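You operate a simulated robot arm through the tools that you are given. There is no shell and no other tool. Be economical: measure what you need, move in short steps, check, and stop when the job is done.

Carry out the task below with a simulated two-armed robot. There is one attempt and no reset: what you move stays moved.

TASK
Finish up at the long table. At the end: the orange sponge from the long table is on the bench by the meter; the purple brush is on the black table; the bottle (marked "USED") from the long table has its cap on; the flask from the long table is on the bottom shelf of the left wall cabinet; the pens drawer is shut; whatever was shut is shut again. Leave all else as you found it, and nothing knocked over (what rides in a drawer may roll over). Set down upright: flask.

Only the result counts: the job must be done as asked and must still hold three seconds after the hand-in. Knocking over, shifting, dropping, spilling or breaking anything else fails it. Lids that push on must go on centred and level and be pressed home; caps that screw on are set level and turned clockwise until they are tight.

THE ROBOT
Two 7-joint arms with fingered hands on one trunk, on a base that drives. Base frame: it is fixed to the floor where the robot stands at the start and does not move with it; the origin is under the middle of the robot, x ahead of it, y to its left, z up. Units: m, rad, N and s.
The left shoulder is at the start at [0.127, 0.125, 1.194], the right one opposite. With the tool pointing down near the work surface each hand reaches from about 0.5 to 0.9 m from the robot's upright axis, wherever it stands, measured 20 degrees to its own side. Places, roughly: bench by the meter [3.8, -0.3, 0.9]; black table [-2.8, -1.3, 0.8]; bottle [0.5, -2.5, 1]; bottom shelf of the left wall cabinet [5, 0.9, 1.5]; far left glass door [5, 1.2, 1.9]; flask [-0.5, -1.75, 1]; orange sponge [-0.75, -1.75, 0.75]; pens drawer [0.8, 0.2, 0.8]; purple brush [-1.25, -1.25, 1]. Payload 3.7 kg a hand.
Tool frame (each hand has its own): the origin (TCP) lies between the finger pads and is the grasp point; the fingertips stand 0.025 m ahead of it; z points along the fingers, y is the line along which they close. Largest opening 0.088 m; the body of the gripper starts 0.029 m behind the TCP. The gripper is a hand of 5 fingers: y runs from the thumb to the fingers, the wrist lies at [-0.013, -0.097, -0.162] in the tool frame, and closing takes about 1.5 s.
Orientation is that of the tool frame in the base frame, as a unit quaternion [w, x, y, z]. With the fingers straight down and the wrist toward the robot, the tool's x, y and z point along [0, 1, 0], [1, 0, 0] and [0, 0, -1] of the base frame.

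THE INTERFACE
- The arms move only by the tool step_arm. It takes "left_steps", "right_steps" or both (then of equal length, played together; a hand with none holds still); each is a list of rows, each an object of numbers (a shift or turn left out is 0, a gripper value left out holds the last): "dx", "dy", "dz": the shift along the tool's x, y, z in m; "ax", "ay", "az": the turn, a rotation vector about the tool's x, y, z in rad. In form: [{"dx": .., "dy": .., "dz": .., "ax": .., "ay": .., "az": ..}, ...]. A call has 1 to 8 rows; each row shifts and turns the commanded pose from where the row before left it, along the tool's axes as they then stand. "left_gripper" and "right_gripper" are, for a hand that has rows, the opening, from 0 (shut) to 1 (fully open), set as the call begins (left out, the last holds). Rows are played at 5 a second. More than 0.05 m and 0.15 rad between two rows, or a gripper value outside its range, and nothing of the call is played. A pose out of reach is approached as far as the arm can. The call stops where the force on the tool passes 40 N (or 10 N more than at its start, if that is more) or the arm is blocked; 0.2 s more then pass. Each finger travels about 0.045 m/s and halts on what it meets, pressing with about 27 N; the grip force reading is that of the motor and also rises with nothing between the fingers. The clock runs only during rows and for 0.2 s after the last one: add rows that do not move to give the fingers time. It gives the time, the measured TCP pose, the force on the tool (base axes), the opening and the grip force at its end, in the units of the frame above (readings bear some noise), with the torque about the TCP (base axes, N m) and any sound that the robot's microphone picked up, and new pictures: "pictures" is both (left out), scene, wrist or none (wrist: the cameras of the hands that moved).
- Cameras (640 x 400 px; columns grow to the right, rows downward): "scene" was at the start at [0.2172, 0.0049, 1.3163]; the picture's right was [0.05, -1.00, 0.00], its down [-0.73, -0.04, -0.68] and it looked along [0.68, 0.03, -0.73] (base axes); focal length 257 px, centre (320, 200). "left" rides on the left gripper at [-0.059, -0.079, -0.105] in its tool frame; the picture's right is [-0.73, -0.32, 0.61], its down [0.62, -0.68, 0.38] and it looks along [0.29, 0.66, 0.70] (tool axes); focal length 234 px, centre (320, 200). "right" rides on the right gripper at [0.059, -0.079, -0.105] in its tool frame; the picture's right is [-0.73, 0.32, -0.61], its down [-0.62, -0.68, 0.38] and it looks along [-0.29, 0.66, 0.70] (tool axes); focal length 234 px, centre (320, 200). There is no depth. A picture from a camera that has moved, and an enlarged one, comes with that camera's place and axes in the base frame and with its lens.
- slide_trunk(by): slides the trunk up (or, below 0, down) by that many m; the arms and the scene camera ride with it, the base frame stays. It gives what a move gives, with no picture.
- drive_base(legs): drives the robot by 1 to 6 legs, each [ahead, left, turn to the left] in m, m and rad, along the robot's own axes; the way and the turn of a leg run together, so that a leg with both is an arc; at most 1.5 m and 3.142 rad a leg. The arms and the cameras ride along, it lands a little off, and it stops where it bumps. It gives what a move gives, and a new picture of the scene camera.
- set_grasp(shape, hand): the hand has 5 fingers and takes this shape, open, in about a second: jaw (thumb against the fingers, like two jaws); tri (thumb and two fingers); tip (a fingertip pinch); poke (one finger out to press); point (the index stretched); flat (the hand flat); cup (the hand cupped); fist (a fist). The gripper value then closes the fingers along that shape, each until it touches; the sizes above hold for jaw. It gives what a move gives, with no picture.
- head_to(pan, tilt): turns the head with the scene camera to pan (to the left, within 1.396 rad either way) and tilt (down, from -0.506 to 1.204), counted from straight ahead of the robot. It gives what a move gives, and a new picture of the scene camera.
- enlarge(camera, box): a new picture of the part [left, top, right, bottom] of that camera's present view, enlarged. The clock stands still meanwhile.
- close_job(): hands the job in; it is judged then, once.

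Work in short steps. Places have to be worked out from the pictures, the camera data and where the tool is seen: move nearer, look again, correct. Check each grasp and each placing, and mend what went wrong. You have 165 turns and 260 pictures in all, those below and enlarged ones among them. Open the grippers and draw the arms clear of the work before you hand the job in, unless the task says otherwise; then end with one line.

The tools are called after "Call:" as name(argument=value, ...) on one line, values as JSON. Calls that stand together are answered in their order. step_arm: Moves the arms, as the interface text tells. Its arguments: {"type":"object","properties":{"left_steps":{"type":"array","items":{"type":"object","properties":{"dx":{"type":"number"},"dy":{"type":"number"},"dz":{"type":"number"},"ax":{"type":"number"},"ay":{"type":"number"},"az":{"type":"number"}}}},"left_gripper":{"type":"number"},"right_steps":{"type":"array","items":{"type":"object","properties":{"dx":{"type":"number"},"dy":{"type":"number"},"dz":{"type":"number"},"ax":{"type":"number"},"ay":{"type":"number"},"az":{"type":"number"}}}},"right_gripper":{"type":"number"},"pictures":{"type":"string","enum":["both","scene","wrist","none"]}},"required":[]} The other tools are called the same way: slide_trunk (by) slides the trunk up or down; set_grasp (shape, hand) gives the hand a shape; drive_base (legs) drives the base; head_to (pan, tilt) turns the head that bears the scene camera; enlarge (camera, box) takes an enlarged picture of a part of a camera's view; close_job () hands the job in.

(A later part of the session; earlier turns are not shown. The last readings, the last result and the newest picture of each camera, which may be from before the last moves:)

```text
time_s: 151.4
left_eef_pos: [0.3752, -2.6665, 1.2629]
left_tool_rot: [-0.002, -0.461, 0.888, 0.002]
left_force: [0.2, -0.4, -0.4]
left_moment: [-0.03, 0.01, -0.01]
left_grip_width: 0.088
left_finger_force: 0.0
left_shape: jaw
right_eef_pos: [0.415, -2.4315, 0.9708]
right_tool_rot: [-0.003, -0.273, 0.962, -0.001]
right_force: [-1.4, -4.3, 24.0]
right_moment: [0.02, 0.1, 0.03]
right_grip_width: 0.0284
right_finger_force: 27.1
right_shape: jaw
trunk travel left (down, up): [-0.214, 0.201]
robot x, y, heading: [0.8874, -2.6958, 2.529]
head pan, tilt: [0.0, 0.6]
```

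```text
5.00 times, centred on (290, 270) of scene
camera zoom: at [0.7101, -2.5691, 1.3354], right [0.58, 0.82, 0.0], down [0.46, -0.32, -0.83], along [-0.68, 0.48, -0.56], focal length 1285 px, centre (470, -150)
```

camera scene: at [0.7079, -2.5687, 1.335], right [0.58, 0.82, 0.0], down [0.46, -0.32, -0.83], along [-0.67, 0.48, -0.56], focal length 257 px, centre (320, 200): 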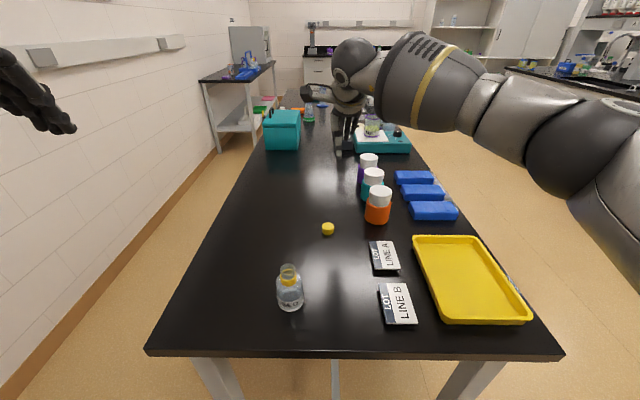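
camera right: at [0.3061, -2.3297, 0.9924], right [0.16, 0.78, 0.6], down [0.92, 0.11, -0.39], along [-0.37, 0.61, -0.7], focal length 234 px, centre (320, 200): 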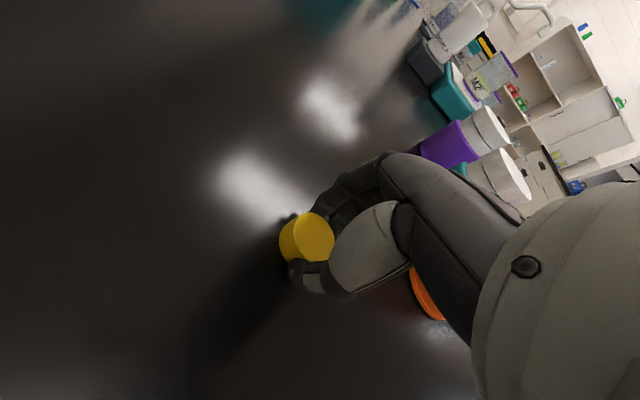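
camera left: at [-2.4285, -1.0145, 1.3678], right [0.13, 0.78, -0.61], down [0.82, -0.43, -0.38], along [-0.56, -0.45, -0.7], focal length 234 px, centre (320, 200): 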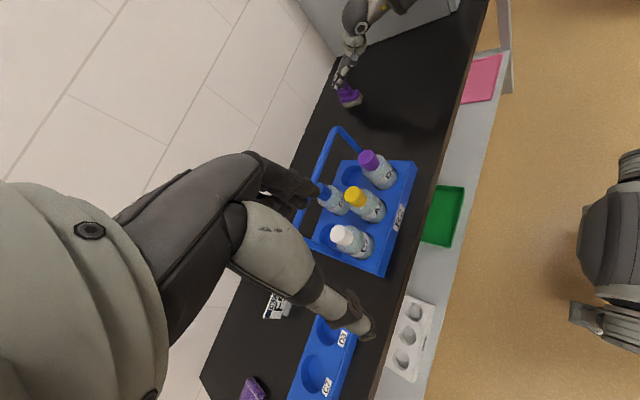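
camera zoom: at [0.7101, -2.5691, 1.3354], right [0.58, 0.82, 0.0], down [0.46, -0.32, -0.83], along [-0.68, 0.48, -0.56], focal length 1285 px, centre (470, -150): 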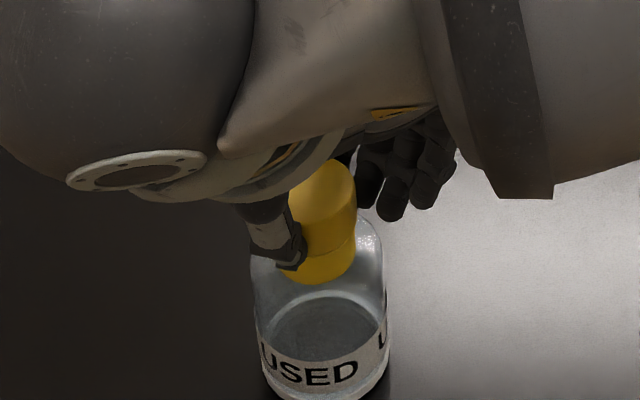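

The bottle isn't spinning and the cap is level. I keep turning clockwise and watch torque and sound.

Call:
step_arm(right_steps=[{"az": 0.15, "dx": 0.0005}, {"az": 0.15, "dx": 0.0005}, {"az": 0.15, "dx": 0.0005}, {"az": 0.15, "dx": 0.0005}, {"az": 0.15, "dx": 0.0005}, {"az": 0.15, "dx": 0.0005}, {}], pictures="none")

Call:
enlarge(camera="scene", box=[250, 220, 330, 320])

```text
time_s: 153.0
left_eef_pos: [0.3749, -2.6656, 1.2634]
left_tool_rot: [-0.002, -0.461, 0.888, 0.002]
left_force: [0.2, 0.2, -0.5]
left_moment: [-0.01, 0.0, 0.02]
left_grip_width: 0.0874
left_finger_force: 0.0
left_shape: jaw
right_eef_pos: [0.4131, -2.4324, 0.969]
right_tool_rot: [-0.002, 0.174, 0.985, -0.003]
right_force: [-0.1, -3.5, 22.6]
right_moment: [0.05, 0.03, 0.0]
right_grip_width: 0.0286
right_finger_force: 27.3
right_shape: jaw
trunk travel left (down, up): [-0.214, 0.201]
robot x, y, heading: [0.8896, -2.6956, 2.523]
head pan, tilt: [0.0, 0.6]
```

```text
4.00 times, centred on (290, 270) of scene
camera zoom: at [0.71, -2.5691, 1.3354], right [0.58, 0.82, 0.0], down [0.46, -0.32, -0.83], along [-0.68, 0.48, -0.56], focal length 1028 px, centre (440, -80)
```

zoom: 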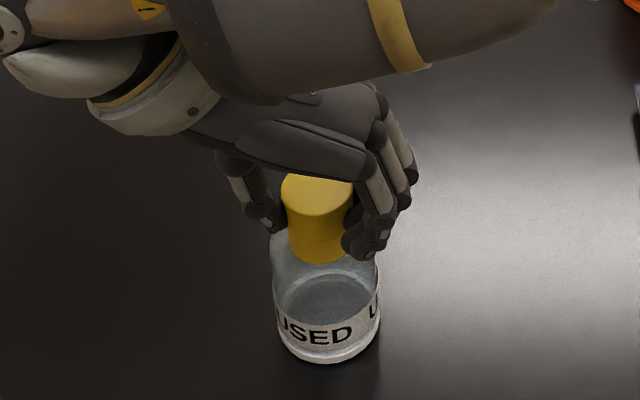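

The TCP sank ~2 mm while turning, consistent with screwing on. I keep turning while the wrist allows.

Call:
step_arm(right_steps=[{"az": 0.15, "dz": 0.0005}, {"az": 0.15, "dz": 0.0005}, {"az": 0.15, "dz": 0.0005}, {"az": 0.15, "dz": 0.0005}, {"az": 0.15}, {"az": 0.15}, {}], pictures="none")

Call:
enlarge(camera="scene", box=[250, 220, 330, 320])

```text
time_s: 154.6
left_eef_pos: [0.3744, -2.6659, 1.2631]
left_tool_rot: [-0.001, -0.461, 0.888, 0.001]
left_force: [0.5, 0.0, 0.8]
left_moment: [0.0, 0.01, -0.01]
left_grip_width: 0.0877
left_finger_force: 0.0
left_shape: jaw
right_eef_pos: [0.4098, -2.4305, 0.967]
right_tool_rot: [-0.001, 0.584, 0.812, -0.005]
right_force: [-6.1, 1.1, 25.7]
right_moment: [0.05, 0.07, 0.01]
right_grip_width: 0.0289
right_finger_force: 27.0
right_shape: jaw
trunk travel left (down, up): [-0.214, 0.201]
robot x, y, heading: [0.8907, -2.7004, 2.527]
head pan, tilt: [0.0, 0.6]
```

```text
4.00 times, centred on (290, 270) of scene
camera zoom: at [0.7097, -2.5687, 1.3353], right [0.58, 0.82, 0.0], down [0.46, -0.32, -0.83], along [-0.68, 0.48, -0.56], focal length 1028 px, centre (440, -80)
```

zoom: 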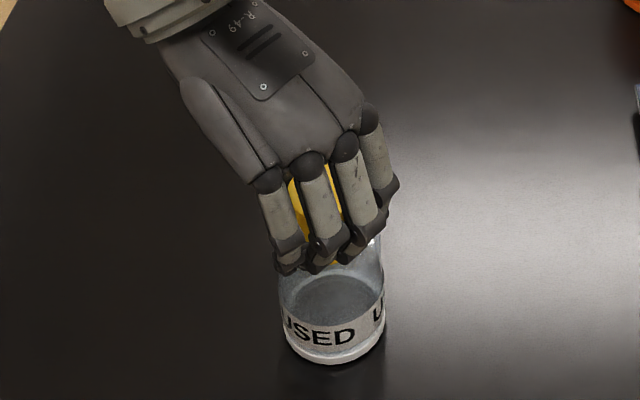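

Still turning freely. I continue with more rotation.

Call:
step_arm(right_steps=[{"az": 0.15}, {"az": 0.15}, {"az": 0.15}, {"az": 0.15}, {"az": 0.15}, {"az": 0.15}, {}], pictures="none")

Call:
enlarge(camera="scene", box=[250, 220, 330, 320])

```text
time_s: 156.2
left_eef_pos: [0.375, -2.6643, 1.2638]
left_tool_rot: [-0.001, -0.462, 0.887, 0.001]
left_force: [-0.2, 0.1, 0.1]
left_moment: [-0.01, -0.02, 0.01]
left_grip_width: 0.0878
left_finger_force: 0.1
left_shape: jaw
right_eef_pos: [0.4112, -2.4322, 0.9674]
right_tool_rot: [0.002, 0.879, 0.476, -0.004]
right_force: [-3.2, 3.1, 19.4]
right_moment: [0.08, -0.01, 0.03]
right_grip_width: 0.0289
right_finger_force: 27.2
right_shape: jaw
trunk travel left (down, up): [-0.214, 0.201]
robot x, y, heading: [0.8917, -2.701, 2.531]
head pan, tilt: [0.0, 0.6]
```

```text
4.00 times, centred on (290, 270) of scene
camera zoom: at [0.7099, -2.5682, 1.3352], right [0.58, 0.82, 0.0], down [0.46, -0.32, -0.83], along [-0.68, 0.47, -0.56], focal length 1028 px, centre (440, -80)
```

zoom: 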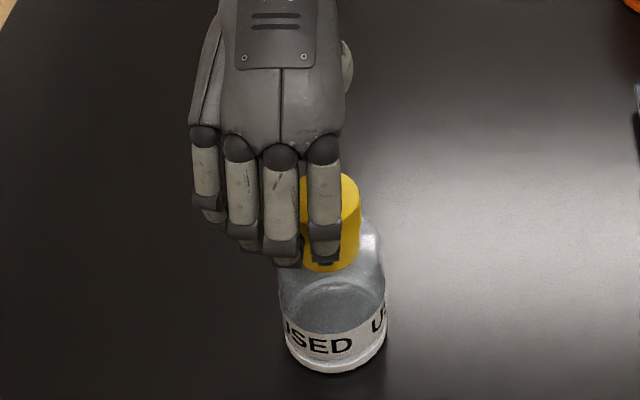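

Total turn is about 3 rad. I zoom in to check the seam between cap and collar.

Call:
enlarge(camera="scene", box=[285, 245, 315, 285])

Call:
enlarge(camera="left", box=[485, 130, 545, 205])

```text
10.00 times, centred on (300, 265) of scene
camera zoom: at [0.7099, -2.5682, 1.3352], right [0.58, 0.82, 0.0], down [0.46, -0.32, -0.83], along [-0.68, 0.47, -0.56], focal length 2569 px, centre (520, -450)
```

zoom: 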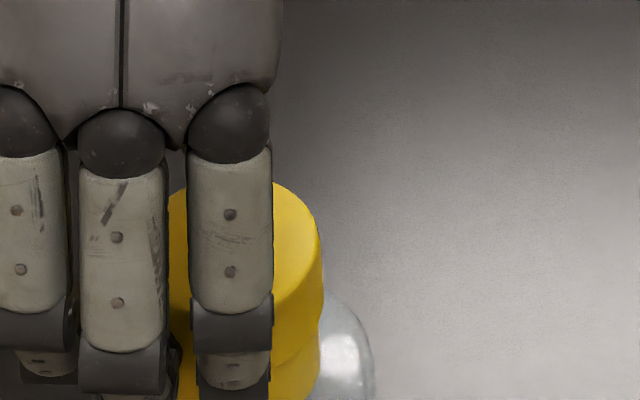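

```text
5.33 times, centred on (515, 168) of left
camera zoom: at [0.4749, -2.6621, 1.3687], right [0.68, 0.41, -0.61], down [0.2, -0.9, -0.38], along [-0.71, 0.14, -0.69], focal length 1249 px, centre (-720, 373)
```

zoom: 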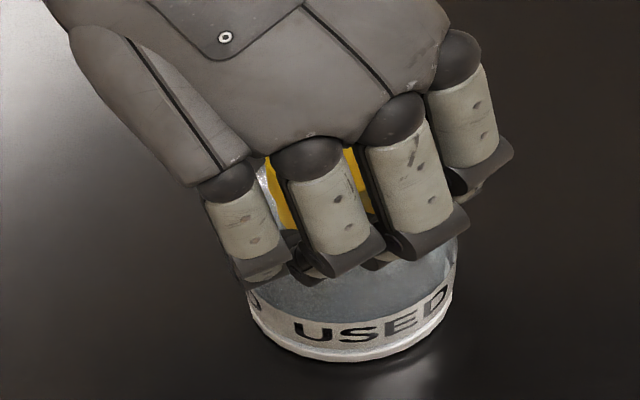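

I open the hand and raise it to inspect the cap on the bottle.

Call:
step_arm(right_steps=[{}, {}, {}, {}, {}, {}, {}], right_gripper=1, pictures="none")

Call:
step_arm(right_steps=[{"dz": -0.02}, {"dz": -0.03}, {"dz": -0.04}, {"dz": -0.04}], pictures="none")

Call:
enlarge(camera="scene", box=[265, 240, 325, 315])

Call:
enlarge(camera="left", box=[485, 130, 545, 205])

```text
time_s: 157.8
left_eef_pos: [0.3728, -2.664, 1.2618]
left_tool_rot: [0.0, -0.462, 0.887, 0.002]
left_force: [-1.1, 0.8, -1.0]
left_moment: [-0.02, -0.01, -0.01]
left_grip_width: 0.0877
left_finger_force: 0.1
left_shape: jaw
right_eef_pos: [0.4101, -2.4322, 0.9662]
right_tool_rot: [0.002, 0.878, 0.478, -0.003]
right_force: [-0.3, 0.1, 0.8]
right_moment: [0.01, 0.01, -0.03]
right_grip_width: 0.0875
right_finger_force: 0.0
right_shape: jaw
trunk travel left (down, up): [-0.214, 0.201]
robot x, y, heading: [0.8924, -2.7017, 2.532]
head pan, tilt: [0.0, 0.6]
```

```text
time_s: 158.8
left_eef_pos: [0.3751, -2.6655, 1.2638]
left_tool_rot: [0.0, -0.461, 0.887, 0.0]
left_force: [-1.1, 0.0, -0.2]
left_moment: [0.0, 0.02, -0.01]
left_grip_width: 0.0878
left_finger_force: 0.1
left_shape: jaw
right_eef_pos: [0.4132, -2.4317, 1.0956]
right_tool_rot: [0.002, 0.878, 0.478, -0.003]
right_force: [-0.2, -0.4, 0.0]
right_moment: [0.0, 0.01, 0.0]
right_grip_width: 0.0874
right_finger_force: 0.1
right_shape: jaw
trunk travel left (down, up): [-0.214, 0.201]
robot x, y, heading: [0.8888, -2.7001, 2.528]
head pan, tilt: [0.0, 0.6]
```

```text
5.33 times, centred on (295, 278) of scene
camera zoom: at [0.7091, -2.5683, 1.3352], right [0.58, 0.82, 0.0], down [0.46, -0.32, -0.83], along [-0.68, 0.47, -0.56], focal length 1370 px, centre (453, -213)
```

zoom: 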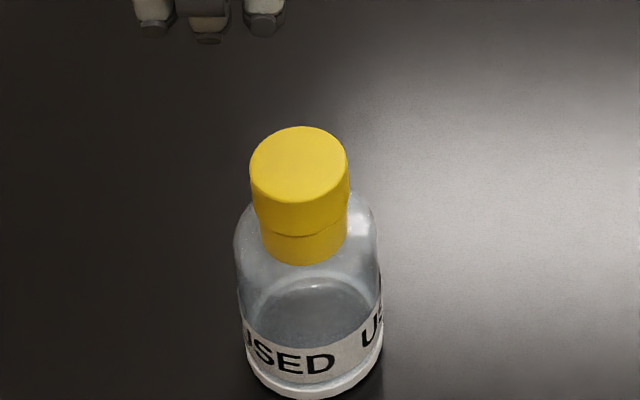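

```text
5.33 times, centred on (515, 168) of left
camera zoom: at [0.4741, -2.6622, 1.3685], right [0.68, 0.41, -0.61], down [0.2, -0.9, -0.38], along [-0.71, 0.14, -0.69], focal length 1249 px, centre (-720, 373)
```

zoom: 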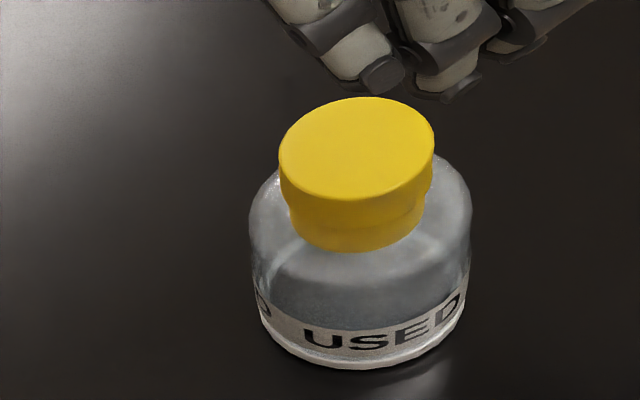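

The cap is centred and level on the collar. To make sure it is tight, I unwind the wrist, regrip, and turn again, watching whether the bottle turns with the cap.

Call:
step_arm(right_steps=[{"az": -0.15}, {"az": -0.15}, {"az": -0.15}, {"az": -0.15}, {"az": -0.15}, {"az": -0.15}, {"az": -0.15}, {"az": -0.15}], pictures="none")

Call:
step_arm(right_steps=[{"az": -0.15}, {"az": -0.15}, {"az": -0.15}, {"az": -0.15}, {"az": -0.15}, {"az": -0.15}, {"az": -0.15}, {"az": -0.15}], pictures="none")

Call:
step_arm(right_steps=[{"az": -0.15}, {"az": -0.15}, {"az": -0.15}, {"az": -0.15}, {"az": -0.05}], pictures="none")

Call:
enlarge(camera="right", box=[140, 150, 400, 400])

```text
time_s: 160.6
left_eef_pos: [0.3733, -2.6653, 1.262]
left_tool_rot: [0.0, -0.461, 0.887, 0.001]
left_force: [-0.5, 0.0, 0.1]
left_moment: [0.0, -0.03, -0.02]
left_grip_width: 0.0875
left_finger_force: 0.2
left_shape: jaw
right_eef_pos: [0.4123, -2.4307, 1.0979]
right_tool_rot: [0.0, 0.455, 0.891, -0.004]
right_force: [0.2, 0.3, -0.7]
right_moment: [-0.02, -0.01, 0.0]
right_grip_width: 0.0876
right_finger_force: 0.1
right_shape: jaw
trunk travel left (down, up): [-0.214, 0.201]
robot x, y, heading: [0.89, -2.6963, 2.531]
head pan, tilt: [0.0, 0.6]
```

```text
time_s: 162.4
left_eef_pos: [0.375, -2.6639, 1.2635]
left_tool_rot: [0.0, -0.461, 0.887, 0.001]
left_force: [-0.3, 1.0, 0.8]
left_moment: [-0.01, 0.02, -0.05]
left_grip_width: 0.0878
left_finger_force: 0.0
left_shape: jaw
right_eef_pos: [0.4106, -2.4309, 1.0967]
right_tool_rot: [-0.002, -0.128, 0.992, -0.003]
right_force: [-0.1, 0.1, 0.0]
right_moment: [0.03, 0.01, 0.0]
right_grip_width: 0.0878
right_finger_force: 0.0
right_shape: jaw
trunk travel left (down, up): [-0.214, 0.201]
robot x, y, heading: [0.8917, -2.6974, 2.525]
head pan, tilt: [0.0, 0.6]
```

```text
time_s: 163.6
left_eef_pos: [0.3734, -2.6644, 1.2628]
left_tool_rot: [-0.001, -0.461, 0.887, 0.001]
left_force: [-0.3, -0.9, 0.1]
left_moment: [-0.01, 0.02, -0.01]
left_grip_width: 0.0877
left_finger_force: 0.0
left_shape: jaw
right_eef_pos: [0.4101, -2.4295, 1.096]
right_tool_rot: [-0.002, -0.437, 0.9, -0.003]
right_force: [0.1, -0.1, -1.1]
right_moment: [-0.01, -0.01, 0.03]
right_grip_width: 0.0877
right_finger_force: 0.0
right_shape: jaw
trunk travel left (down, up): [-0.214, 0.201]
robot x, y, heading: [0.8905, -2.6969, 2.53]
head pan, tilt: [0.0, 0.6]
```

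```text
1.60 times, centred on (270, 275) of right
camera zoom: at [0.4366, -2.524, 1.2015], right [0.2, 0.77, 0.6], down [0.92, 0.07, -0.39], along [-0.34, 0.63, -0.7], focal length 375 px, centre (400, 80)
```

zoom: 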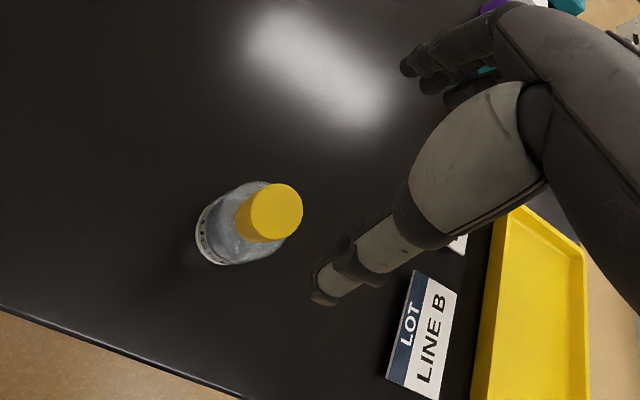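

I center over the cap (5 mm right, 4 mm back), descend, and regrip.

Call:
step_arm(right_steps=[{"dx": -0.005, "dy": -0.004, "dz": 0.03}, {"dz": 0.035}, {"dz": 0.035}, {"dz": 0.025}], pictures="none")

Call:
step_arm(right_steps=[{}, {}, {}, {}, {}, {}, {}], right_gripper=0, pictures="none")

Call:
enlarge(camera="scene", box=[265, 240, 325, 315])

```text
time_s: 164.6
left_eef_pos: [0.3744, -2.6642, 1.2625]
left_tool_rot: [0.0, -0.461, 0.887, 0.001]
left_force: [0.5, 0.6, 0.2]
left_moment: [-0.01, 0.0, 0.02]
left_grip_width: 0.0874
left_finger_force: 0.1
left_shape: jaw
right_eef_pos: [0.4177, -2.4286, 0.9713]
right_tool_rot: [-0.002, -0.436, 0.9, -0.002]
right_force: [0.6, 0.1, 0.0]
right_moment: [0.0, 0.03, 0.0]
right_grip_width: 0.0876
right_finger_force: 0.0
right_shape: jaw
trunk travel left (down, up): [-0.214, 0.201]
robot x, y, heading: [0.8932, -2.6989, 2.527]
head pan, tilt: [0.0, 0.6]
```

```text
time_s: 166.2
left_eef_pos: [0.3727, -2.6651, 1.2632]
left_tool_rot: [0.0, -0.46, 0.888, 0.001]
left_force: [-0.2, 0.0, -0.4]
left_moment: [0.0, -0.05, 0.01]
left_grip_width: 0.0879
left_finger_force: 0.0
left_shape: jaw
right_eef_pos: [0.4179, -2.4291, 0.971]
right_tool_rot: [-0.003, -0.436, 0.9, -0.003]
right_force: [-0.8, -0.8, 0.0]
right_moment: [0.0, 0.01, -0.01]
right_grip_width: 0.0271
right_finger_force: 26.6
right_shape: jaw
trunk travel left (down, up): [-0.214, 0.201]
robot x, y, heading: [0.8941, -2.6993, 2.529]
head pan, tilt: [0.0, 0.6]
```

```text
5.33 times, centred on (295, 278) of scene
camera zoom: at [0.7086, -2.5677, 1.335], right [0.58, 0.82, 0.0], down [0.46, -0.33, -0.83], along [-0.67, 0.47, -0.56], focal length 1370 px, centre (453, -213)
```

zoom: 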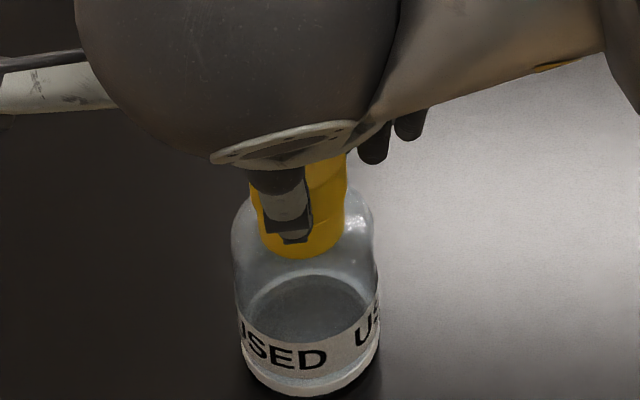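

Gripped at the same 27 mm with no side load. I turn clockwise by 1.05 rad and read the torque.

Call:
step_arm(right_steps=[{"az": 0.15}, {"az": 0.15}, {"az": 0.15}, {"az": 0.15}], pictures="none")

Call:
step_arm(right_steps=[{"az": 0.15}, {"az": 0.15}, {"az": 0.15}, {"az": 0.15}, {"az": 0.15}], pictures="none")

Call:
enlarge(camera="scene", box=[265, 240, 325, 315])

```text
time_s: 167.2
left_eef_pos: [0.3734, -2.6647, 1.2629]
left_tool_rot: [0.0, -0.462, 0.887, 0.001]
left_force: [0.0, 0.4, 1.0]
left_moment: [0.04, -0.02, -0.04]
left_grip_width: 0.0874
left_finger_force: 0.1
left_shape: jaw
right_eef_pos: [0.4168, -2.4303, 0.9718]
right_tool_rot: [-0.002, -0.15, 0.989, -0.003]
right_force: [0.0, 0.0, -0.2]
right_moment: [0.04, -0.02, -0.01]
right_grip_width: 0.0266
right_finger_force: 27.3
right_shape: jaw
trunk travel left (down, up): [-0.214, 0.201]
robot x, y, heading: [0.8892, -2.6972, 2.526]
head pan, tilt: [0.0, 0.6]
```

```text
time_s: 168.4
left_eef_pos: [0.3739, -2.664, 1.263]
left_tool_rot: [0.0, -0.461, 0.888, 0.001]
left_force: [0.0, -0.2, 1.3]
left_moment: [0.02, -0.04, -0.01]
left_grip_width: 0.0877
left_finger_force: 0.2
left_shape: jaw
right_eef_pos: [0.4171, -2.4302, 0.9723]
right_tool_rot: [-0.001, 0.223, 0.975, -0.003]
right_force: [0.7, 0.4, -0.7]
right_moment: [0.02, 0.01, 0.04]
right_grip_width: 0.0268
right_finger_force: 27.3
right_shape: jaw
trunk travel left (down, up): [-0.214, 0.201]
robot x, y, heading: [0.8939, -2.6976, 2.532]
head pan, tilt: [0.0, 0.6]
```

```text
5.33 times, centred on (295, 278) of scene
camera zoom: at [0.7084, -2.5677, 1.3349], right [0.58, 0.82, 0.0], down [0.46, -0.33, -0.83], along [-0.67, 0.47, -0.56], focal length 1370 px, centre (453, -213)
```

zoom: 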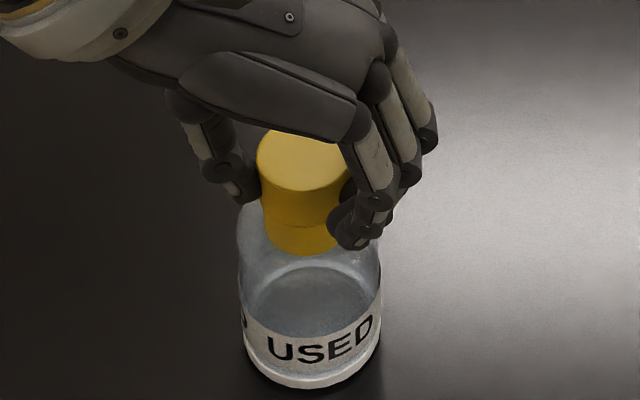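

With no pressure, bottle and cap rotate together, so the cap is engaged. I press (~20 N, so the bottle is held by the table) and turn on to test tightness.

Call:
step_arm(right_steps=[{"dz": 0.003}, {"dz": 0.003}, {"az": 0.15}, {"az": 0.15}, {"az": 0.15}, {"az": 0.15}], pictures="none")

Call:
enlarge(camera="scene", box=[265, 240, 325, 315])

Call:
step_arm(right_steps=[{"az": 0.15}, {"az": 0.15}, {"az": 0.15}, {"az": 0.15}], pictures="none")

Call:
enlarge(camera="scene", box=[265, 240, 325, 315])

```text
time_s: 169.8
left_eef_pos: [0.3747, -2.6654, 1.2642]
left_tool_rot: [-0.001, -0.461, 0.888, 0.002]
left_force: [0.0, -0.8, -0.3]
left_moment: [-0.02, 0.02, 0.0]
left_grip_width: 0.0876
left_finger_force: 0.0
left_shape: jaw
right_eef_pos: [0.4172, -2.4296, 0.9672]
right_tool_rot: [-0.001, 0.501, 0.866, -0.004]
right_force: [-6.6, -1.7, 25.8]
right_moment: [0.02, 0.13, 0.03]
right_grip_width: 0.0286
right_finger_force: 27.6
right_shape: jaw
trunk travel left (down, up): [-0.214, 0.201]
robot x, y, heading: [0.8895, -2.6952, 2.529]
head pan, tilt: [0.0, 0.6]
```

```text
5.33 times, centred on (295, 278) of scene
camera zoom: at [0.7096, -2.5689, 1.3354], right [0.58, 0.82, 0.0], down [0.46, -0.32, -0.83], along [-0.68, 0.48, -0.56], focal length 1370 px, centre (453, -213)
```

zoom: 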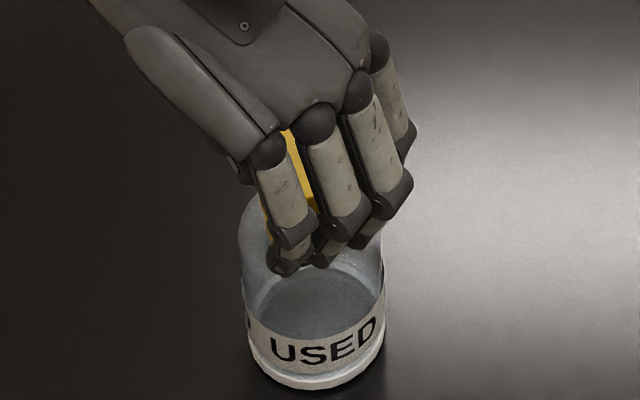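

```text
time_s: 170.8
left_eef_pos: [0.3756, -2.6659, 1.2646]
left_tool_rot: [0.0, -0.461, 0.887, 0.001]
left_force: [0.1, 1.2, -0.1]
left_moment: [-0.01, 0.03, -0.02]
left_grip_width: 0.0872
left_finger_force: 0.0
left_shape: jaw
right_eef_pos: [0.4165, -2.4297, 0.9663]
right_tool_rot: [0.0, 0.734, 0.679, -0.003]
right_force: [-5.0, 2.7, 24.1]
right_moment: [0.01, 0.03, 0.05]
right_grip_width: 0.0288
right_finger_force: 26.8
right_shape: jaw
trunk travel left (down, up): [-0.214, 0.201]
robot x, y, heading: [0.8915, -2.6963, 2.529]
head pan, tilt: [0.0, 0.6]
```

```text
5.33 times, centred on (295, 278) of scene
camera zoom: at [0.7099, -2.5682, 1.3353], right [0.58, 0.82, 0.0], down [0.46, -0.32, -0.83], along [-0.68, 0.48, -0.56], focal length 1370 px, centre (453, -213)
```

zoom: 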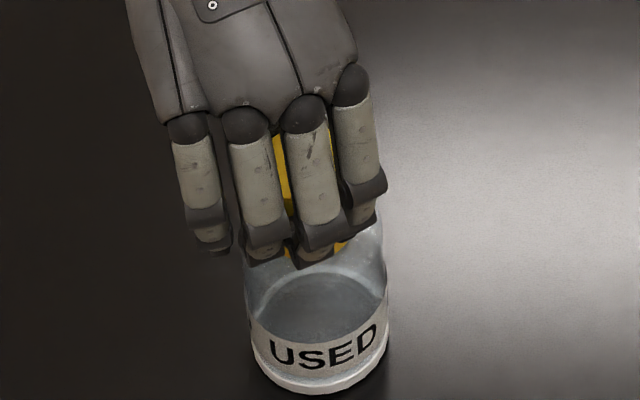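

Torque stays low, so the cap is still turning on the thread. I continue turning to the wrist limit under pressure, then regrip.

Call:
step_arm(right_steps=[{"az": 0.15}, {"az": 0.15}, {"az": 0.15}, {"az": 0.15}, {"az": 0.15}, {"az": 0.15}, {"az": 0.15}], pictures="none")

Call:
enlarge(camera="scene", box=[265, 240, 325, 315])

Call:
step_arm(right_steps=[{}, {}, {}, {}, {}, {}, {"dz": -0.03}, {"dz": -0.04}], right_gripper=1, pictures="none")

Call:
enlarge(camera="scene", box=[265, 240, 325, 315])

```text
time_s: 172.4
left_eef_pos: [0.3754, -2.665, 1.2645]
left_tool_rot: [0.0, -0.462, 0.887, 0.001]
left_force: [0.0, 0.3, -0.4]
left_moment: [-0.02, 0.0, 0.02]
left_grip_width: 0.0877
left_finger_force: 0.1
left_shape: jaw
right_eef_pos: [0.4175, -2.4303, 0.9658]
right_tool_rot: [0.003, 0.976, 0.22, -0.002]
right_force: [3.6, -0.3, 17.0]
right_moment: [-0.17, -0.11, 0.1]
right_grip_width: 0.0284
right_finger_force: 26.9
right_shape: jaw
trunk travel left (down, up): [-0.214, 0.201]
robot x, y, heading: [0.8901, -2.6986, 2.526]
head pan, tilt: [0.0, 0.6]
```

```text
5.33 times, centred on (295, 278) of scene
camera zoom: at [0.7102, -2.5683, 1.3352], right [0.58, 0.82, 0.0], down [0.46, -0.32, -0.83], along [-0.68, 0.47, -0.56], focal length 1370 px, centre (453, -213)
```

zoom: 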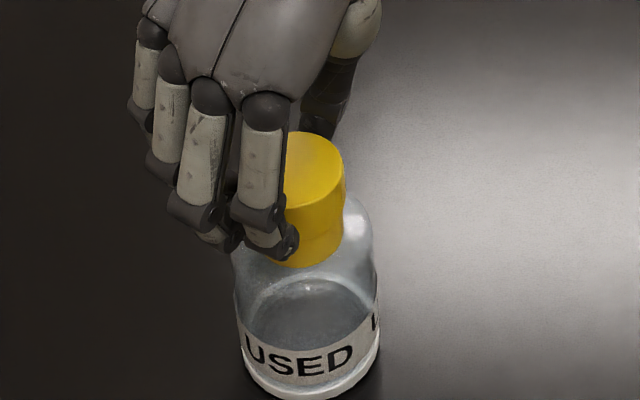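

```text
time_s: 174.2
left_eef_pos: [0.3748, -2.6655, 1.264]
left_tool_rot: [0.0, -0.46, 0.888, 0.001]
left_force: [-0.4, 0.0, 0.1]
left_moment: [-0.02, -0.02, 0.0]
left_grip_width: 0.0877
left_finger_force: 0.2
left_shape: jaw
right_eef_pos: [0.4155, -2.4294, 1.0368]
right_tool_rot: [0.002, 0.975, 0.222, -0.003]
right_force: [-0.4, 0.1, 0.3]
right_moment: [0.0, -0.03, 0.03]
right_grip_width: 0.0875
right_finger_force: 0.0
right_shape: jaw
trunk travel left (down, up): [-0.214, 0.201]
robot x, y, heading: [0.894, -2.6986, 2.527]
head pan, tilt: [0.0, 0.6]
```

```text
5.33 times, centred on (295, 278) of scene
camera zoom: at [0.709, -2.5681, 1.3351], right [0.58, 0.82, 0.0], down [0.46, -0.32, -0.83], along [-0.68, 0.47, -0.56], focal length 1370 px, centre (453, -213)
```

zoom: 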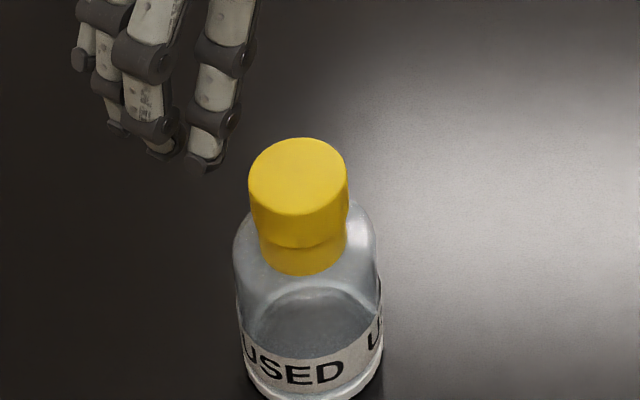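

The torque rose to about 0.2 N·m and the bottle started turning at the end, so the cap seems tight. I unwind and regrip for one confirming turn and a small lift test.

Call:
step_arm(right_steps=[{"az": -0.15}, {"az": -0.15}, {"az": -0.15}, {"az": -0.15}, {"az": -0.15}, {"az": -0.15}, {"az": -0.15}, {"az": -0.15}], pictures="none")

Call:
step_arm(right_steps=[{"az": -0.15}, {"az": -0.15}, {"az": -0.15}, {"az": -0.15}, {"az": -0.15}, {"az": -0.15}, {"az": -0.15}, {"az": -0.15}], pictures="none")

Call:
step_arm(right_steps=[{"az": -0.15}, {"az": -0.15}, {"az": -0.15}, {"az": -0.15}, {"az": -0.15}, {"az": -0.15}, {"az": -0.15}, {"az": -0.1}], pictures="none")

Call:
enlarge(camera="right", box=[140, 150, 400, 400])

```text
time_s: 176.0
left_eef_pos: [0.372, -2.6647, 1.2625]
left_tool_rot: [-0.001, -0.46, 0.888, 0.0]
left_force: [0.1, 0.6, 1.1]
left_moment: [-0.03, 0.02, 0.01]
left_grip_width: 0.0883
left_finger_force: 0.2
left_shape: jaw
right_eef_pos: [0.4175, -2.428, 1.036]
right_tool_rot: [0.001, 0.679, 0.734, -0.004]
right_force: [0.7, 0.2, 0.7]
right_moment: [-0.01, -0.01, 0.0]
right_grip_width: 0.0876
right_finger_force: 0.1
right_shape: jaw
trunk travel left (down, up): [-0.214, 0.201]
robot x, y, heading: [0.8928, -2.7017, 2.53]
head pan, tilt: [0.0, 0.6]
```

```text
time_s: 177.8
left_eef_pos: [0.3744, -2.6641, 1.2645]
left_tool_rot: [-0.001, -0.46, 0.888, 0.001]
left_force: [-0.8, -0.7, 0.3]
left_moment: [0.05, 0.0, 0.0]
left_grip_width: 0.0879
left_finger_force: 0.0
left_shape: jaw
right_eef_pos: [0.4166, -2.4302, 1.0359]
right_tool_rot: [-0.001, 0.147, 0.989, -0.003]
right_force: [-0.2, 0.6, 1.0]
right_moment: [-0.02, -0.01, 0.03]
right_grip_width: 0.0874
right_finger_force: 0.2
right_shape: jaw
trunk travel left (down, up): [-0.214, 0.201]
robot x, y, heading: [0.8915, -2.6977, 2.532]
head pan, tilt: [0.0, 0.6]
```

```text
time_s: 179.6
left_eef_pos: [0.3733, -2.6657, 1.2646]
left_tool_rot: [0.0, -0.462, 0.887, 0.001]
left_force: [-0.4, -0.8, 0.0]
left_moment: [0.01, 0.0, -0.02]
left_grip_width: 0.0879
left_finger_force: 0.1
left_shape: jaw
right_eef_pos: [0.4171, -2.429, 1.0359]
right_tool_rot: [-0.003, -0.415, 0.91, -0.003]
right_force: [0.0, -0.4, 0.8]
right_moment: [0.01, 0.04, 0.01]
right_grip_width: 0.0874
right_finger_force: 0.0
right_shape: jaw
trunk travel left (down, up): [-0.214, 0.201]
robot x, y, heading: [0.891, -2.6978, 2.534]
head pan, tilt: [0.0, 0.6]
```

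```text
1.60 times, centred on (270, 275) of right
camera zoom: at [0.4377, -2.5243, 1.14], right [0.23, 0.76, 0.6], down [0.92, 0.02, -0.39], along [-0.31, 0.65, -0.7], focal length 375 px, centre (400, 80)
```

zoom: 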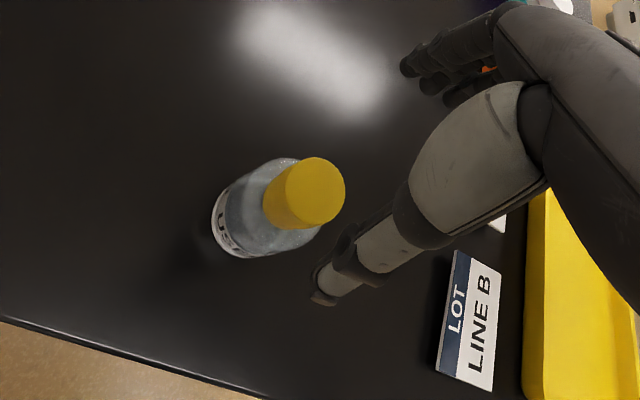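

I regrip slightly higher on the cap (so the fingertips clear the shoulder) and do a small lift test.

Call:
step_arm(right_steps=[{"dx": -0.0017, "dy": -0.0025, "dz": 0.03}, {"dz": 0.03}, {}], pictures="none")

Call:
step_arm(right_steps=[{}, {}, {}, {}, {}, {}, {}], right_gripper=0, pictures="none")

Call:
step_arm(right_steps=[{"dz": -0.003}, {"dz": -0.003}, {"dz": -0.004}, {}], pictures="none")

Call:
enlarge(camera="scene", box=[265, 240, 325, 315])

```text
time_s: 180.4
left_eef_pos: [0.3747, -2.6647, 1.2628]
left_tool_rot: [0.0, -0.462, 0.887, 0.001]
left_force: [-0.3, -0.2, -0.3]
left_moment: [-0.01, 0.0, -0.03]
left_grip_width: 0.0878
left_finger_force: 0.0
left_shape: jaw
right_eef_pos: [0.4212, -2.4276, 0.9756]
right_tool_rot: [-0.003, -0.414, 0.91, -0.001]
right_force: [0.5, 0.1, -0.3]
right_moment: [-0.03, 0.03, 0.03]
right_grip_width: 0.0876
right_finger_force: 0.1
right_shape: jaw
trunk travel left (down, up): [-0.214, 0.201]
robot x, y, heading: [0.8943, -2.6943, 2.526]
head pan, tilt: [0.0, 0.6]
```

```text
time_s: 182.0
left_eef_pos: [0.3738, -2.6654, 1.2621]
left_tool_rot: [0.001, -0.461, 0.887, 0.001]
left_force: [-0.1, 0.2, 0.5]
left_moment: [-0.02, 0.0, -0.03]
left_grip_width: 0.0877
left_finger_force: 0.1
left_shape: jaw
right_eef_pos: [0.4217, -2.4283, 0.9756]
right_tool_rot: [-0.003, -0.414, 0.91, -0.003]
right_force: [-0.3, 0.6, -0.8]
right_moment: [0.02, 0.0, 0.02]
right_grip_width: 0.0267
right_finger_force: 27.2
right_shape: jaw
trunk travel left (down, up): [-0.214, 0.201]
robot x, y, heading: [0.891, -2.6988, 2.527]
head pan, tilt: [0.0, 0.6]
```

```text
time_s: 183.0
left_eef_pos: [0.3734, -2.6642, 1.263]
left_tool_rot: [0.0, -0.461, 0.887, 0.001]
left_force: [1.0, -0.3, 0.1]
left_moment: [-0.02, -0.01, 0.01]
left_grip_width: 0.0878
left_finger_force: 0.1
left_shape: jaw
right_eef_pos: [0.4186, -2.4287, 0.9871]
right_tool_rot: [-0.002, -0.413, 0.911, -0.003]
right_force: [0.1, 0.1, -0.3]
right_moment: [-0.01, -0.01, 0.02]
right_grip_width: 0.0265
right_finger_force: 27.1
right_shape: jaw
trunk travel left (down, up): [-0.214, 0.201]
robot x, y, heading: [0.8914, -2.6981, 2.532]
head pan, tilt: [0.0, 0.6]
```

```text
5.33 times, centred on (295, 278) of scene
camera zoom: at [0.7085, -2.5677, 1.3349], right [0.58, 0.82, 0.0], down [0.46, -0.33, -0.83], along [-0.67, 0.47, -0.56], focal length 1370 px, centre (453, -213)
```

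zoom: 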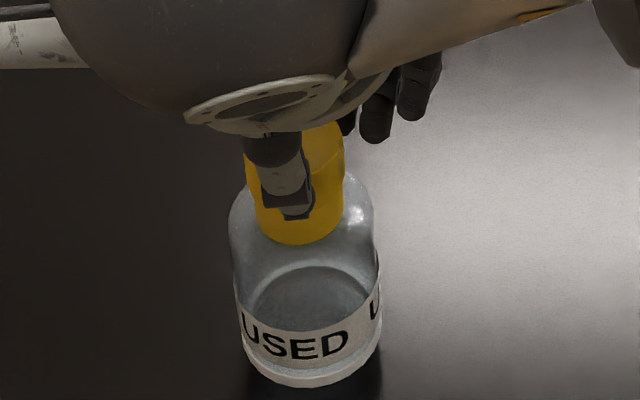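

The bottle lifts with the cap, so the cap is engaged. I set it down, press moderately, and turn again while reading the torque.

Call:
step_arm(right_steps=[{"dz": 0.004}, {"dz": 0.004}, {"dz": 0.003}, {"dz": 0.003}, {"az": 0.15}, {"az": 0.15}, {"az": 0.15}, {"az": 0.15}], pictures="none")

Call:
step_arm(right_steps=[{"az": 0.15}, {"az": 0.15}, {"az": 0.15}, {"az": 0.15}], pictures="none")

Call:
enlarge(camera="scene", box=[265, 240, 325, 315])

```text
time_s: 184.8
left_eef_pos: [0.3749, -2.6656, 1.2633]
left_tool_rot: [-0.001, -0.461, 0.887, 0.001]
left_force: [0.2, -1.0, 0.1]
left_moment: [-0.02, -0.02, 0.0]
left_grip_width: 0.0877
left_finger_force: 0.2
left_shape: jaw
right_eef_pos: [0.4189, -2.4293, 0.9726]
right_tool_rot: [-0.003, -0.124, 0.992, -0.002]
right_force: [-3.2, 1.6, 14.2]
right_moment: [0.25, 0.17, 0.07]
right_grip_width: 0.0267
right_finger_force: 27.7
right_shape: jaw
trunk travel left (down, up): [-0.214, 0.201]
robot x, y, heading: [0.8898, -2.6959, 2.531]
head pan, tilt: [0.0, 0.6]
```

```text
time_s: 185.8
left_eef_pos: [0.3748, -2.6649, 1.2629]
left_tool_rot: [0.0, -0.461, 0.887, 0.001]
left_force: [1.0, 0.2, -0.5]
left_moment: [-0.01, -0.02, -0.03]
left_grip_width: 0.0881
left_finger_force: 0.1
left_shape: jaw
right_eef_pos: [0.4204, -2.4309, 0.9713]
right_tool_rot: [-0.002, 0.174, 0.985, -0.003]
right_force: [-1.0, 1.2, 13.3]
right_moment: [0.28, -0.02, 0.16]
right_grip_width: 0.0264
right_finger_force: 26.9
right_shape: jaw
trunk travel left (down, up): [-0.214, 0.201]
robot x, y, heading: [0.8883, -2.6961, 2.528]
head pan, tilt: [0.0, 0.6]
```

```text
5.33 times, centred on (295, 278) of scene
camera zoom: at [0.7093, -2.5681, 1.3352], right [0.58, 0.82, 0.0], down [0.46, -0.32, -0.83], along [-0.68, 0.47, -0.56], focal length 1370 px, centre (453, -213)
```

zoom: 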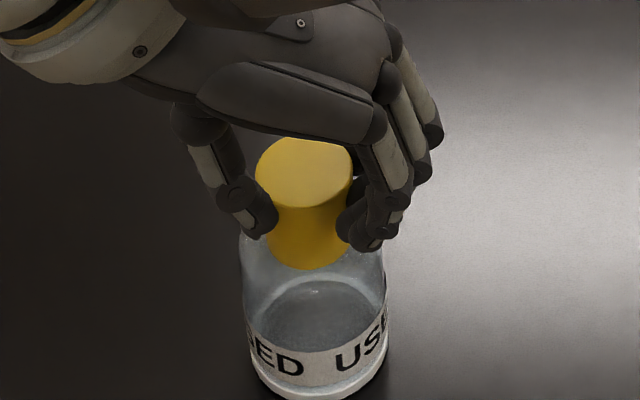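

Now 0.16 N·m is transmitted and the bottle turns with the cap; the seam has closed. One more push with higher pressure to be sure.

Call:
step_arm(right_steps=[{"dz": 0.003}, {"az": 0.15}, {"az": 0.15}, {"az": 0.15}, {"az": 0.15}], pictures="none")

Call:
enlarge(camera="scene", box=[265, 240, 325, 315])

Call:
step_arm(right_steps=[{"az": 0.15}, {"az": 0.15}, {"az": 0.15}, {"az": 0.15}], pictures="none")

Call:
step_arm(right_steps=[{"az": 0.15}, {"az": 0.15}, {"az": 0.15}, {"az": 0.15}], pictures="none")

Call:
enlarge(camera="scene", box=[265, 240, 325, 315])

```text
time_s: 187.0
left_eef_pos: [0.3759, -2.6659, 1.2628]
left_tool_rot: [0.0, -0.461, 0.887, 0.001]
left_force: [0.2, -0.5, 1.0]
left_moment: [-0.02, -0.02, -0.01]
left_grip_width: 0.0877
left_finger_force: 0.0
left_shape: jaw
right_eef_pos: [0.4211, -2.4311, 0.9702]
right_tool_rot: [-0.001, 0.456, 0.89, -0.004]
right_force: [0.6, 2.6, 21.6]
right_moment: [0.21, -0.23, 0.2]
right_grip_width: 0.0255
right_finger_force: 27.2
right_shape: jaw
trunk travel left (down, up): [-0.214, 0.201]
robot x, y, heading: [0.8903, -2.6973, 2.526]
head pan, tilt: [0.0, 0.6]
```

```text
5.33 times, centred on (295, 278) of scene
camera zoom: at [0.7102, -2.5682, 1.3353], right [0.58, 0.82, 0.0], down [0.46, -0.32, -0.83], along [-0.68, 0.47, -0.56], focal length 1370 px, centre (453, -213)
```

zoom: 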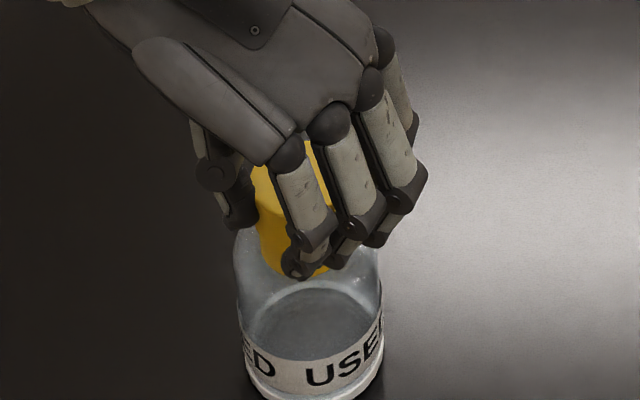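

```text
time_s: 188.0
left_eef_pos: [0.3744, -2.6652, 1.2625]
left_tool_rot: [0.0, -0.461, 0.887, 0.001]
left_force: [0.0, 0.5, 0.4]
left_moment: [-0.01, -0.01, -0.02]
left_grip_width: 0.0877
left_finger_force: 0.0
left_shape: jaw
right_eef_pos: [0.4212, -2.4304, 0.9685]
right_tool_rot: [0.002, 0.699, 0.715, -0.004]
right_force: [1.3, 1.2, 18.3]
right_moment: [0.07, -0.25, 0.15]
right_grip_width: 0.0254
right_finger_force: 27.2
right_shape: jaw
trunk travel left (down, up): [-0.214, 0.201]
robot x, y, heading: [0.8901, -2.7008, 2.525]
head pan, tilt: [0.0, 0.6]
```

```text
time_s: 189.0
left_eef_pos: [0.3752, -2.6648, 1.2644]
left_tool_rot: [-0.001, -0.461, 0.887, 0.001]
left_force: [0.4, -0.6, -0.5]
left_moment: [-0.02, 0.02, 0.01]
left_grip_width: 0.0878
left_finger_force: 0.1
left_shape: jaw
right_eef_pos: [0.4205, -2.4307, 0.9691]
right_tool_rot: [0.001, 0.879, 0.476, -0.005]
right_force: [2.1, 1.8, 15.7]
right_moment: [-0.04, -0.23, 0.15]
right_grip_width: 0.0256
right_finger_force: 26.6
right_shape: jaw
trunk travel left (down, up): [-0.214, 0.201]
robot x, y, heading: [0.8916, -2.6986, 2.528]
head pan, tilt: [0.0, 0.6]
```

```text
5.33 times, centred on (295, 278) of scene
camera zoom: at [0.7098, -2.5681, 1.3352], right [0.58, 0.82, 0.0], down [0.46, -0.32, -0.83], along [-0.68, 0.47, -0.56], focal length 1370 px, centre (453, -213)
```

zoom: 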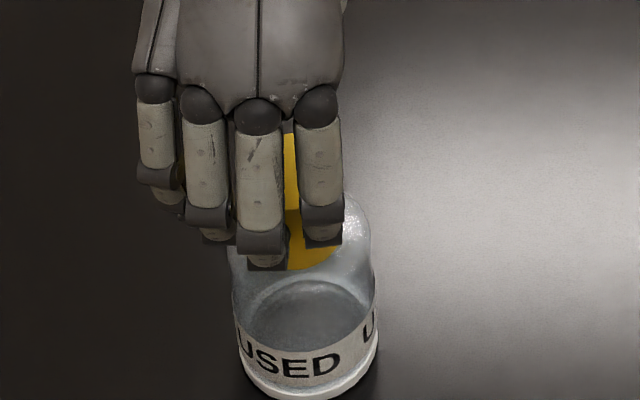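

Torque holds at ~0.2 N·m with the bottle turning under the cap, so the cap is at its stop. One firmer press-and-twist, then release.

Call:
step_arm(right_steps=[{"dz": 0.003}, {"dz": 0.003}, {"az": 0.1}, {"az": 0.1}, {"az": 0.1}], pictures="none")

Call:
step_arm(right_steps=[{}, {}, {}, {}, {}, {}, {"dz": -0.04}, {"dz": -0.04}], right_gripper=1, pictures="none")

Call:
enlarge(camera="scene", box=[265, 240, 325, 315])

Call:
enlarge(camera="left", box=[485, 130, 545, 205])

```text
time_s: 190.2
left_eef_pos: [0.3784, -2.6657, 1.2652]
left_tool_rot: [-0.001, -0.461, 0.887, 0.002]
left_force: [-1.1, 0.7, -0.8]
left_moment: [-0.01, 0.0, -0.02]
left_grip_width: 0.0876
left_finger_force: 0.0
left_shape: jaw
right_eef_pos: [0.4216, -2.431, 0.9648]
right_tool_rot: [0.003, 0.94, 0.341, -0.005]
right_force: [9.1, 1.1, 35.8]
right_moment: [-0.31, -0.24, 0.27]
right_grip_width: 0.0259
right_finger_force: 27.3
right_shape: jaw
trunk travel left (down, up): [-0.214, 0.201]
robot x, y, heading: [0.8948, -2.6982, 2.528]
head pan, tilt: [0.0, 0.6]
```

```text
time_s: 192.0
left_eef_pos: [0.3746, -2.6645, 1.2632]
left_tool_rot: [0.0, -0.461, 0.887, 0.001]
left_force: [-0.2, -0.1, -1.1]
left_moment: [0.02, -0.01, -0.02]
left_grip_width: 0.0879
left_finger_force: 0.1
left_shape: jaw
right_eef_pos: [0.4208, -2.4285, 1.0436]
right_tool_rot: [0.002, 0.94, 0.341, -0.003]
right_force: [-0.6, 1.4, 0.1]
right_moment: [-0.02, -0.02, 0.03]
right_grip_width: 0.0876
right_finger_force: 0.1
right_shape: jaw
trunk travel left (down, up): [-0.214, 0.201]
robot x, y, heading: [0.8911, -2.7012, 2.529]
head pan, tilt: [0.0, 0.6]
```

```text
5.33 times, centred on (295, 278) of scene
camera zoom: at [0.7089, -2.568, 1.3351], right [0.58, 0.82, 0.0], down [0.46, -0.32, -0.83], along [-0.68, 0.47, -0.56], focal length 1370 px, centre (453, -213)
```

zoom: 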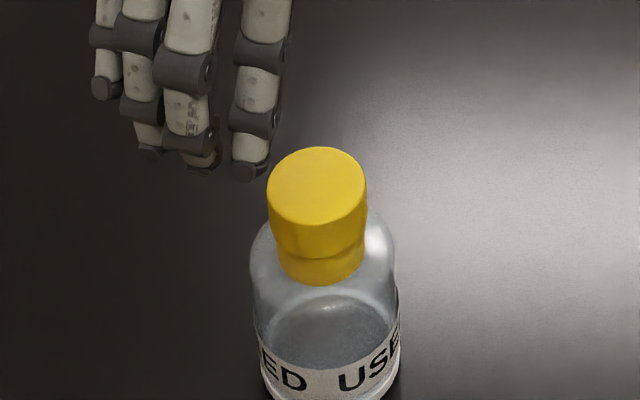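

```text
5.33 times, centred on (515, 168) of left
camera zoom: at [0.4739, -2.662, 1.3684], right [0.68, 0.41, -0.61], down [0.2, -0.9, -0.38], along [-0.71, 0.14, -0.69], focal length 1249 px, centre (-720, 373)
```

zoom: 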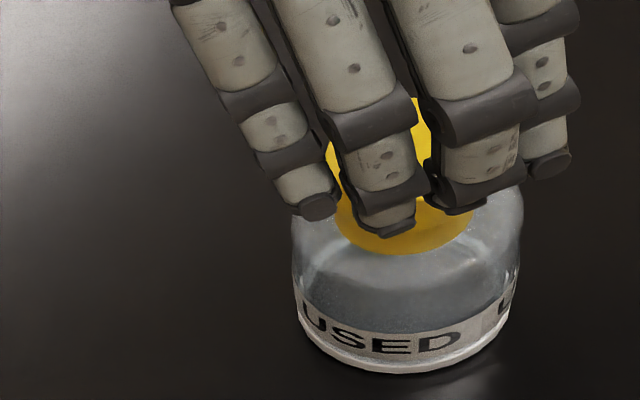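

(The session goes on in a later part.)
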